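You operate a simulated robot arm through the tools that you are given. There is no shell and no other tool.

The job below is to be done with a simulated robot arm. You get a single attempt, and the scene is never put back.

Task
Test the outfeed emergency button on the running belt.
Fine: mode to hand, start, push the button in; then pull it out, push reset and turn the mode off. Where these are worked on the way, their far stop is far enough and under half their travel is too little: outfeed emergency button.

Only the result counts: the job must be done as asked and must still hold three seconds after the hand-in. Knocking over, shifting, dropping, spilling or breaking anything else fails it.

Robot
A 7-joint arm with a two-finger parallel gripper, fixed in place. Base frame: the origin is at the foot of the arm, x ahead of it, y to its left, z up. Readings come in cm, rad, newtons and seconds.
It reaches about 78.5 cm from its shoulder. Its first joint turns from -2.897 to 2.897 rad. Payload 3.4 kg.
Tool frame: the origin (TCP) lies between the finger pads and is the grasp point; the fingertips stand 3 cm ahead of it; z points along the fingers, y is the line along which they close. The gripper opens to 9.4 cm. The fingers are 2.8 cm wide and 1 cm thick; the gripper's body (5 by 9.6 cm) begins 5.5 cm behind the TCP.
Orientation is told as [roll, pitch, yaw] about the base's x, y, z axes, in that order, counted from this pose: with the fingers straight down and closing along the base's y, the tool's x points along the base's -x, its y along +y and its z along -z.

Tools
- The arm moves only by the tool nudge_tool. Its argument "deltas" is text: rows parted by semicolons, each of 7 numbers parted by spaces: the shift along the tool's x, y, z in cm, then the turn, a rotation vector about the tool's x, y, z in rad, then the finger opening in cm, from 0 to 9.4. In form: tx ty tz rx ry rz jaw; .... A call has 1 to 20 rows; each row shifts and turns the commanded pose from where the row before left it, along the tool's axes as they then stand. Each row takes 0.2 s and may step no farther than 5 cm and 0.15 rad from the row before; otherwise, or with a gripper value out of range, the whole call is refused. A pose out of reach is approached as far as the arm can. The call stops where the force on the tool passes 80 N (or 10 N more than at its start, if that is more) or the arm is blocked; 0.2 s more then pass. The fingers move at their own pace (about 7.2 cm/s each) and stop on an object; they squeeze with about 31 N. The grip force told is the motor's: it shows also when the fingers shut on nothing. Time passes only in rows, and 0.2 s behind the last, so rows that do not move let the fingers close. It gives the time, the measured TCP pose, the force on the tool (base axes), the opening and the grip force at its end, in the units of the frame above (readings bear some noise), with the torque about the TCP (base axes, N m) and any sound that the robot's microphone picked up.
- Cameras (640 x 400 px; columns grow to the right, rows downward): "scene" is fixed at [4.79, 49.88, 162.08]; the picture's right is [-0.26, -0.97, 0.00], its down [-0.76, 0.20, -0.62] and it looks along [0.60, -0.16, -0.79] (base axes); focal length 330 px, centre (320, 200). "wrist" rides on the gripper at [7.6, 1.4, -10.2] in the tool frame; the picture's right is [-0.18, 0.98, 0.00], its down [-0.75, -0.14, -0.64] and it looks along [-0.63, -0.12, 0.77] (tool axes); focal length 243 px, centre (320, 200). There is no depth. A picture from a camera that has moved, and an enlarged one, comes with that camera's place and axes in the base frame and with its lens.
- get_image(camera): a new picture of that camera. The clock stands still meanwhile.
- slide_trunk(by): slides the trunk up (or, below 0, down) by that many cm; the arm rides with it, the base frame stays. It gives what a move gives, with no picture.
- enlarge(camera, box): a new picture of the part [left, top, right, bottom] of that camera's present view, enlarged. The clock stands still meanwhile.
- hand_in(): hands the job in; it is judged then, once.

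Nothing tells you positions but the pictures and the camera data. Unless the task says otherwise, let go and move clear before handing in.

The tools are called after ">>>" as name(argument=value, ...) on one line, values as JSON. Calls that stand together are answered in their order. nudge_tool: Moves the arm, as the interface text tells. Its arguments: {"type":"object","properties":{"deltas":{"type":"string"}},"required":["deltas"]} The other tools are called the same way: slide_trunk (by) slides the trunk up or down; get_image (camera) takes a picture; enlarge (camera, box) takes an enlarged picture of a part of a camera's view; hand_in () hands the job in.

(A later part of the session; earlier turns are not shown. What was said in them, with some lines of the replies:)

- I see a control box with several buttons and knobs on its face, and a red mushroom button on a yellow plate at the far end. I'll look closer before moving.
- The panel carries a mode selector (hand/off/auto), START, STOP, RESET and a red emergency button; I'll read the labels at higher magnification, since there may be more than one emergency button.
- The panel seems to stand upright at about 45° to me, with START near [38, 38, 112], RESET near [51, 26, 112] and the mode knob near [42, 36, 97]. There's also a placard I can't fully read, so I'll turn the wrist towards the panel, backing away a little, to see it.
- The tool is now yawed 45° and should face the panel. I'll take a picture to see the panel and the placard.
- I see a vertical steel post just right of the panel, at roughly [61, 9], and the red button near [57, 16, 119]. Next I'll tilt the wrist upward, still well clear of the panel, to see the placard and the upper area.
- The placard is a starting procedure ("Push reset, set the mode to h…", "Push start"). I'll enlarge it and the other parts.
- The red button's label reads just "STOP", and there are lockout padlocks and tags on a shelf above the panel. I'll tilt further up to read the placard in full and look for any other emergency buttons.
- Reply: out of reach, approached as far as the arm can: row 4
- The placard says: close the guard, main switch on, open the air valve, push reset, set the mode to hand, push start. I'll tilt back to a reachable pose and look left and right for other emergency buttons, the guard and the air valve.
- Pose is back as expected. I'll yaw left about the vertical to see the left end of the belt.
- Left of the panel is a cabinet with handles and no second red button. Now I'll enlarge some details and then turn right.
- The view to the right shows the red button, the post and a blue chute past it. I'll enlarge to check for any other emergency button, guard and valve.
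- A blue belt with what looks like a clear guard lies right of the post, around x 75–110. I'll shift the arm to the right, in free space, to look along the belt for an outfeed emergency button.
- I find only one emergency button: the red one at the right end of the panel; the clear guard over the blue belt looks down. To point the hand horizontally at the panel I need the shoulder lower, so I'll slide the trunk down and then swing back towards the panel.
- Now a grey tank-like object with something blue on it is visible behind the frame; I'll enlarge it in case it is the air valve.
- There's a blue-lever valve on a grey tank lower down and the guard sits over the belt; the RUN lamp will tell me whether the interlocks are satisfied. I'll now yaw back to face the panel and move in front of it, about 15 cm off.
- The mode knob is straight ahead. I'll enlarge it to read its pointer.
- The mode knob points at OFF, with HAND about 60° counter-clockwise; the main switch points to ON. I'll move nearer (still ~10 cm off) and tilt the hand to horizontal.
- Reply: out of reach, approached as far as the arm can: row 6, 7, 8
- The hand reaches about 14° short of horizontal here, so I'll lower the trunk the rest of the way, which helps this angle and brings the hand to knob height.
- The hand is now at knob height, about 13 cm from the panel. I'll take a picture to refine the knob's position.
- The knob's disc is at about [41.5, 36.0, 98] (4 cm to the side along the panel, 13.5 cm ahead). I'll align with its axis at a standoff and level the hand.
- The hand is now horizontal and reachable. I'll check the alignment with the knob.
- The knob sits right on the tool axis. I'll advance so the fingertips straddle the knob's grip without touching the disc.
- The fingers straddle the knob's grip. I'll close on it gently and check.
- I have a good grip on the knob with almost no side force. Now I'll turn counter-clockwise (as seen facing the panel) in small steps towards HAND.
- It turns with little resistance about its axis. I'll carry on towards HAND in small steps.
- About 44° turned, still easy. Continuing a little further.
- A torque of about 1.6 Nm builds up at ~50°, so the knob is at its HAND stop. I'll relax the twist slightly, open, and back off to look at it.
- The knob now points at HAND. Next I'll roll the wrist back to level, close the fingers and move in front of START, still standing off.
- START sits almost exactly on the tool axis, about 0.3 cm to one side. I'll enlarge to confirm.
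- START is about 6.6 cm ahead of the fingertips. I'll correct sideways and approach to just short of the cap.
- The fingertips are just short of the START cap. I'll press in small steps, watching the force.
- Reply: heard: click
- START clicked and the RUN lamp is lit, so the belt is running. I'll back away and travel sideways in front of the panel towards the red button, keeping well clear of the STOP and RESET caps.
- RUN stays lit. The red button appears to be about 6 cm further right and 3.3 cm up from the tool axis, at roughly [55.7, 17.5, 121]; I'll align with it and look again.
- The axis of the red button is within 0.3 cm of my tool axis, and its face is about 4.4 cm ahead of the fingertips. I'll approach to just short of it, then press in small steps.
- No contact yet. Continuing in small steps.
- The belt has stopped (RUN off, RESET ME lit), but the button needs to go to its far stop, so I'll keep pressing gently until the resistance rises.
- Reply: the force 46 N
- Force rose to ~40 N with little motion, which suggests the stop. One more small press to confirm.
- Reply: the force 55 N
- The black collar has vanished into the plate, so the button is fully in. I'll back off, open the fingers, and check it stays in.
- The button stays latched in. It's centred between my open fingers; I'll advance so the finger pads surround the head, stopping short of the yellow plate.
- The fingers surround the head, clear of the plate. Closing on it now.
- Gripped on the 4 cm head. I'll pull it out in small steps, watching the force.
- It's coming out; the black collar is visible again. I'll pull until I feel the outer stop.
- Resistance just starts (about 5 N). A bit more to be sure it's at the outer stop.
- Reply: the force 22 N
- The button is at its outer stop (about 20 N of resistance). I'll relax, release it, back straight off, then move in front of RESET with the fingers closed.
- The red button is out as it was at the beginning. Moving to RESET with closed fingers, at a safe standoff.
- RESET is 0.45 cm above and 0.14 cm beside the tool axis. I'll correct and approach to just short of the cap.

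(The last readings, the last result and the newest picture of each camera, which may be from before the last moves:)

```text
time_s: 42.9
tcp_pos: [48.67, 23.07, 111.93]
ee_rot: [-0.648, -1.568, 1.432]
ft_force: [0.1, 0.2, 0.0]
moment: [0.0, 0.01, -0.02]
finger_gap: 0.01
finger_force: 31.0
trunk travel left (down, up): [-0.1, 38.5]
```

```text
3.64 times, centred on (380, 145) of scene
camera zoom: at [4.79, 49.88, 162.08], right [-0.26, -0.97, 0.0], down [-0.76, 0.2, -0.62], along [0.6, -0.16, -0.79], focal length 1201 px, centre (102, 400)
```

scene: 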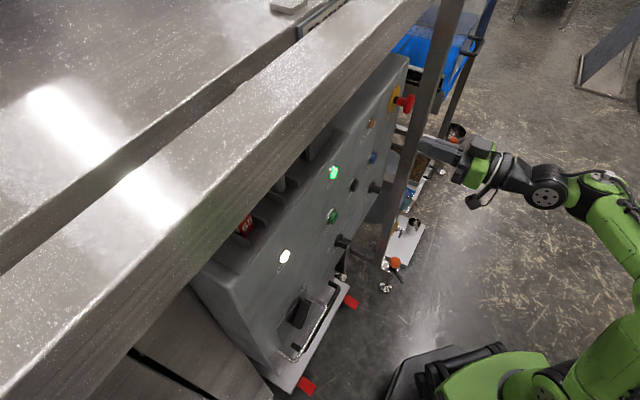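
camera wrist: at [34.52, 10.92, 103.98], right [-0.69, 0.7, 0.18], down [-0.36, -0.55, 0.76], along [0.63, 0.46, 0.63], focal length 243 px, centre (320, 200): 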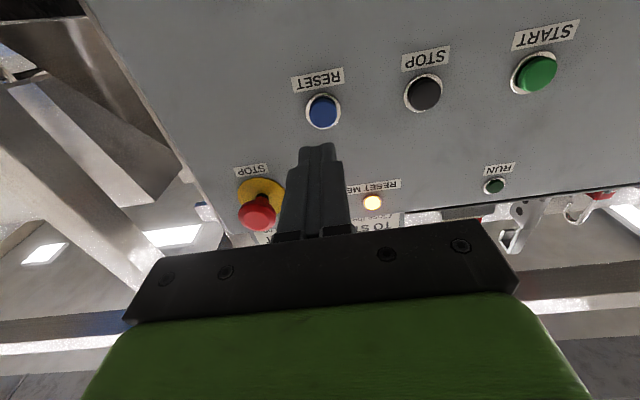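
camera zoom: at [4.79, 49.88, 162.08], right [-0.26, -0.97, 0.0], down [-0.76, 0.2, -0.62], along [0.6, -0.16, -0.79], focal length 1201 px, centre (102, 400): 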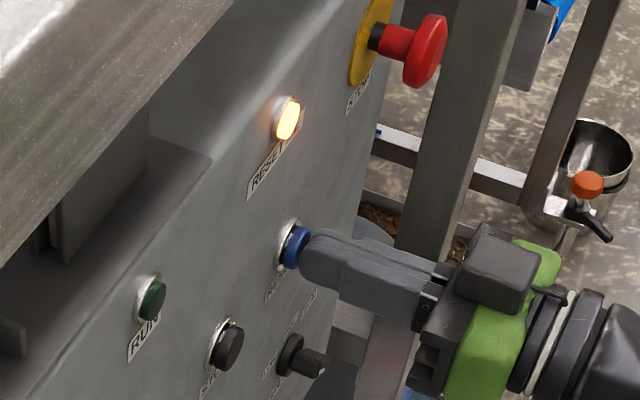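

The fingertips are at the RESET cap. Pressing in small steps.

>>> nudge_tool(deltas="0 0.12 0.3 0 0 0 0; 0 0 0.3 0 0 0 0; 0 0 0.3 0 0 0 0; 0 0 0.1 0 0 0 0")

>>> enlarge(camera="scene", box=[310, 90, 450, 200])

```text
time_s: 43.9
tcp_pos: [49.28, 23.69, 111.86]
ee_rot: [-0.371, -1.566, 1.155]
ft_force: [-11.3, -11.3, -7.1]
moment: [-0.16, 0.14, 0.03]
finger_gap: 0.0
finger_force: 31.2
trunk travel left (down, up): [-0.1, 38.5]
heard: click
```

```text
3.64 times, centred on (380, 145) of scene
camera zoom: at [4.79, 49.88, 162.08], right [-0.26, -0.97, 0.0], down [-0.76, 0.2, -0.62], along [0.6, -0.16, -0.79], focal length 1201 px, centre (102, 400)
```

zoom: 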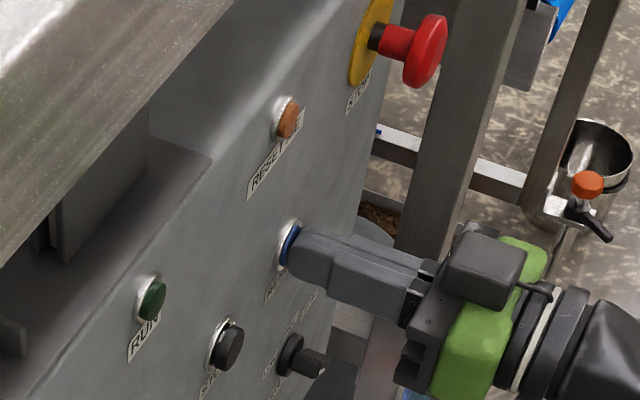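

RESET clicked and RESET ME went out. Now I'll back off, go to the mode knob's axis at a standoff, and roll the wrist to match the knob's HAND position with fingers opened.

>>> nudge_tool(deltas="0 0 -3 0 0 0 0; 0 0 -4.5 0 0 0 0; 2.8 2.8 0 0 0 0 1; 2.8 2.8 0 0 0 0 2; 2.8 2.8 0 0 0 0 3; 2.8 2.8 0 0 0 0 4; 2.7 2.8 0 0 0 0 5; 0 0 0 0 0 -0.135 5; 0 0 0 0 0 -0.135 5; 0 0 0 0 0 -0.135 5; 0 0 0 0 0 -0.135 5; 0 0 0 0 0 -0.135 5; 0 0 0 0 0 -0.135 5")

>>> get_image(camera="wrist")

>>> get_image(camera="scene")

```text
time_s: 46.7
tcp_pos: [33.94, 28.45, 98.09]
ee_rot: [-1.567, -0.759, 2.354]
ft_force: [-0.3, -0.4, 0.3]
moment: [-0.01, -0.05, -0.03]
finger_gap: 5.01
finger_force: 0.1
trunk travel left (down, up): [-0.1, 38.5]
```

```text
taken
camera wrist: at [29.99, 18.05, 91.9], right [-0.57, 0.57, -0.59], down [-0.77, -0.13, 0.62], along [0.28, 0.81, 0.52], focal length 243 px, centre (320, 200)
```

wrist: 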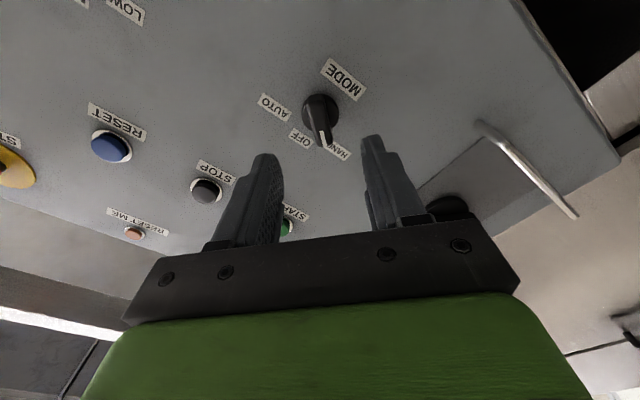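

```text
taken
```

scene: 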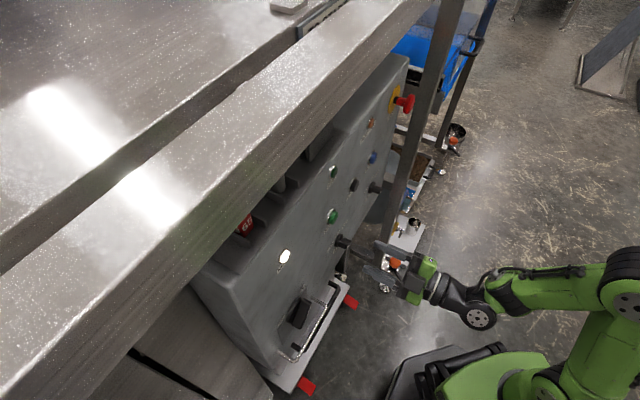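

The wrist matches the knob's HAND angle. I'll check alignment closely before advancing.

>>> enlarge(camera="wrist", box=[256, 60, 384, 160])

```text
4.00 times, centred on (320, 110) of wrist
camera zoom: at [29.99, 18.05, 91.9], right [-0.57, 0.57, -0.59], down [-0.77, -0.13, 0.62], along [0.28, 0.81, 0.52], focal length 970 px, centre (320, 560)
```

zoom: 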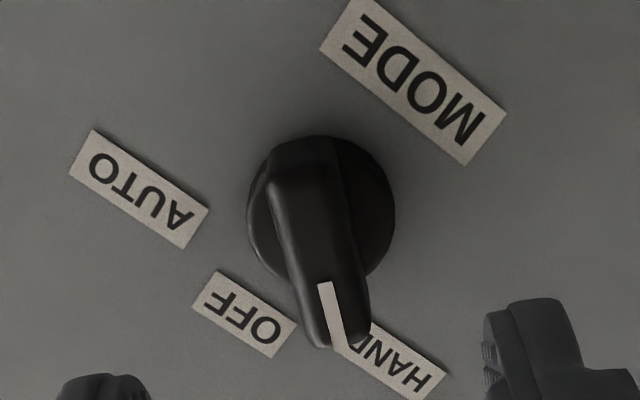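

Alignment is good to a millimetre. I'll advance to straddle the knob's grip, and close on it.

>>> nudge_tool(deltas="0 0 2.2 0 0 -0.05 5; 0 0 2.2 0 0 0 5; 0 0 2.2 0 0 0 5; 0 0 0 0 0 0 3; 0 0 0 0 0 0 1; 0 0 0 0 0 0 0; 0 0 0 0 0 0 0")

>>> enlarge(camera="wrist", box=[220, 60, 420, 250])

```text
time_s: 48.3
tcp_pos: [38.73, 32.99, 97.91]
ee_rot: [-1.568, -0.709, 2.353]
ft_force: [1.0, 0.1, 2.4]
moment: [-0.16, 0.18, -0.41]
finger_gap: 1.4
finger_force: 44.7
trunk travel left (down, up): [-0.1, 38.5]
```

```text
2.11 times, centred on (320, 155) of wrist
camera zoom: at [34.83, 22.47, 92.07], right [-0.55, 0.55, -0.63], down [-0.79, -0.11, 0.6], along [0.26, 0.83, 0.5], focal length 511 px, centre (320, 295)
```

zoom: 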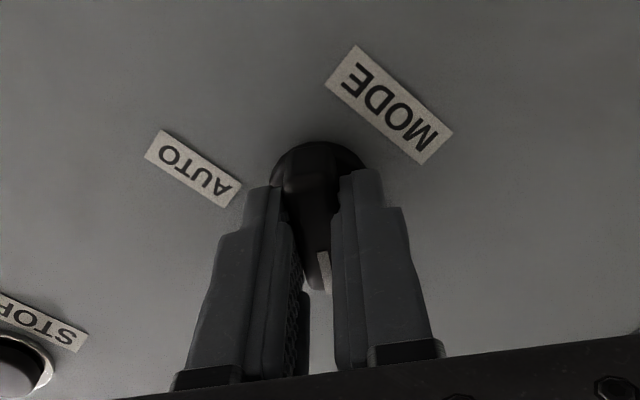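

Gripped cleanly. Now I'll turn it clockwise back to vertical (OFF), about 0.86 rad.

>>> nudge_tool(deltas="0 0 0 0 0 0.1 0; 0 0 0 0 0 0.1 0; 0 0 0 0 0 0.1 0; 0 0 0 0 0 0.1 0; 0 0 0 0 0 0.1 0; 0 0 0 0 0 0.1 0; 0 0 0 0 0 0.1 0; 0 0 0 0 0 0.1 0; 0 0 0 0 0 0.06 0; 0 0 0 0 0 0 0")

>>> enlarge(camera="wrist", box=[220, 60, 420, 250])

```text
time_s: 50.5
tcp_pos: [38.64, 33.05, 98.01]
ee_rot: [0.006, -1.565, 0.777]
ft_force: [-2.6, -5.1, -2.7]
moment: [0.01, -0.04, -0.06]
finger_gap: 1.37
finger_force: 45.0
trunk travel left (down, up): [-0.1, 38.5]
```

```text
2.11 times, centred on (320, 155) of wrist
camera zoom: at [30.4, 26.89, 90.51], right [-0.69, 0.7, 0.18], down [-0.35, -0.55, 0.76], along [0.63, 0.46, 0.63], focal length 511 px, centre (320, 295)
```

zoom: 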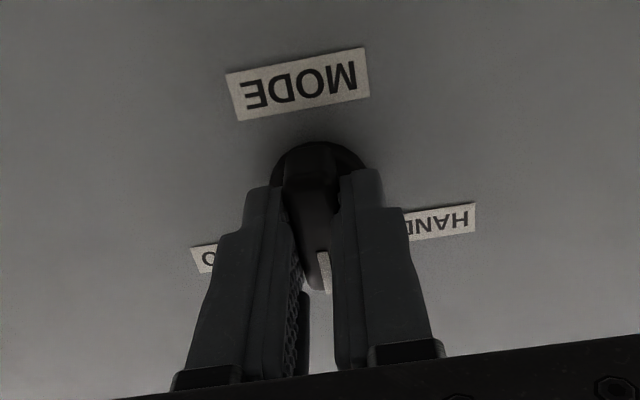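

The knob is vertical again with no torque left, as it was at the start. I'll open and back straight off to check.

>>> nudge_tool(deltas="0 0 0 0 0 0 3; 0 0 0 0 0 0 5; 0 0 -2 0 0 0 5; 0 0 -3.6 0 0 0 5; 0 0 0 0 0 0 5")

>>> enlarge(camera="wrist", box=[256, 80, 400, 170])

>>> enlarge(camera="scene", box=[260, 80, 440, 260])

```text
time_s: 51.7
tcp_pos: [34.83, 29.13, 97.98]
ee_rot: [-0.703, -1.567, 1.489]
ft_force: [0.3, -0.7, 0.4]
moment: [-0.01, -0.01, 0.02]
finger_gap: 5.0
finger_force: 0.0
trunk travel left (down, up): [-0.1, 38.5]
```

```text
4.44 times, centred on (328, 125) of wrist
camera zoom: at [26.43, 22.94, 90.5], right [-0.69, 0.7, 0.18], down [-0.35, -0.55, 0.76], along [0.63, 0.46, 0.63], focal length 1078 px, centre (284, 533)
```

zoom: 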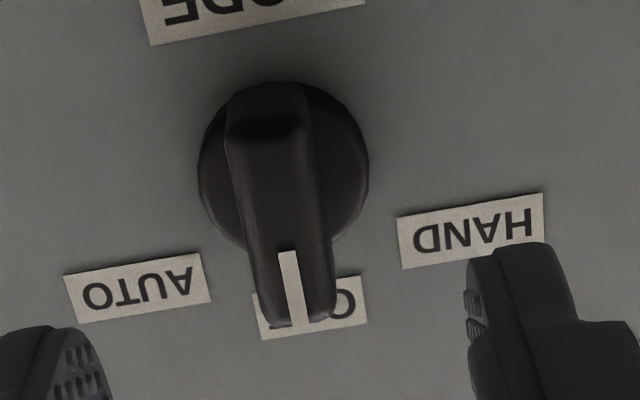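

```text
2.22 times, centred on (350, 170) of scene
camera zoom: at [4.79, 49.88, 162.08], right [-0.26, -0.97, 0.0], down [-0.76, 0.2, -0.62], along [0.6, -0.16, -0.79], focal length 734 px, centre (253, 267)
```

zoom: 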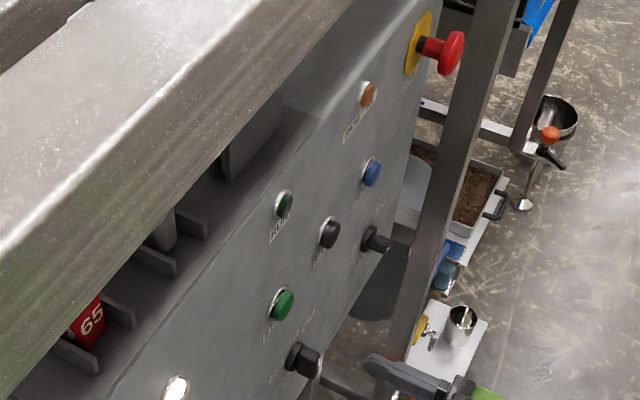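

The mode knob points at OFF just as at the start, RUN and RESET ME are dark, and the red button is out. I'll back off a little more and compare the red button with its starting look.

>>> nudge_tool(deltas="0 0 -2.5 0 0 0 5; 0 0 0 0 0 0 5")

>>> enlarge(camera="scene", box=[370, 80, 430, 130])

>>> get_image(camera="scene")

```text
time_s: 52.3
tcp_pos: [33.87, 28.34, 97.9]
ee_rot: [-0.588, -1.57, 1.373]
ft_force: [0.3, -1.0, 0.0]
moment: [-0.03, 0.01, 0.03]
finger_gap: 5.0
finger_force: 0.1
out of reach, approached as far as the arm can: row 1
trunk travel left (down, up): [-0.1, 38.5]
```

```text
8.00 times, centred on (400, 105) of scene
camera zoom: at [4.79, 49.88, 162.08], right [-0.26, -0.97, 0.0], down [-0.76, 0.2, -0.62], along [0.6, -0.16, -0.79], focal length 2642 px, centre (-320, 960)
```

zoom: 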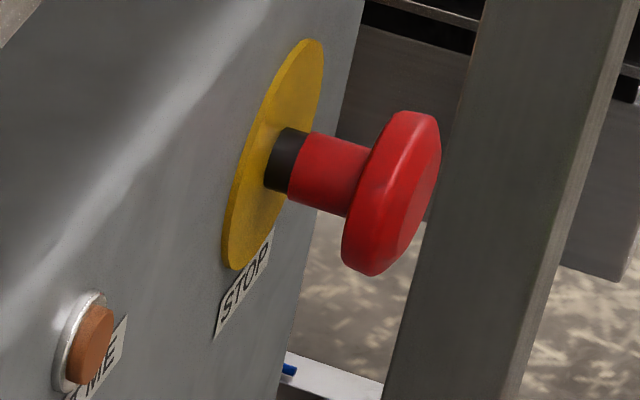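

```text
taken
```

scene: 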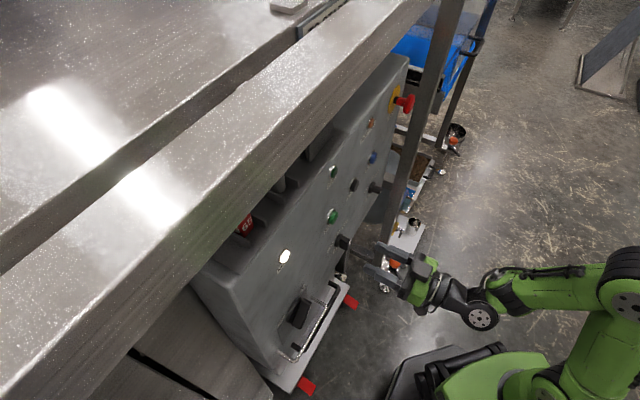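

The red button is fully out, exactly as at the start, mode is OFF, the lamps RUN and RESET ME are dark, and the hand is clear of the panel. Handing in.

>>> hand_in()

```text
The job is handed in.
```

The emergency button test went through in the order you asked, and I've handed the job in.

- **Mode and start:** I turned the mode knob to HAND and pressed START. It clicked, and the RUN lamp came on and stayed lit.
- **Button in:** I pressed the red button to its far stop. RUN went out and RESET ME came on, and the button stayed latched in when I let go.
- **Button out and reset:** I pulled the button back to its outer stop, then pressed RESET. It clicked and RESET ME went out.
- **Mode off:** I turned the knob back to OFF. It and the red button looked the same as at the start, and the hand ended clear of the panel.

**Which button:** the red button's label says only "STOP". It was the only emergency button I could find, so I took it to be the outfeed one.

**Belt:** I judged that the belt was running from the RUN lamp. I didn't see the belt itself move.
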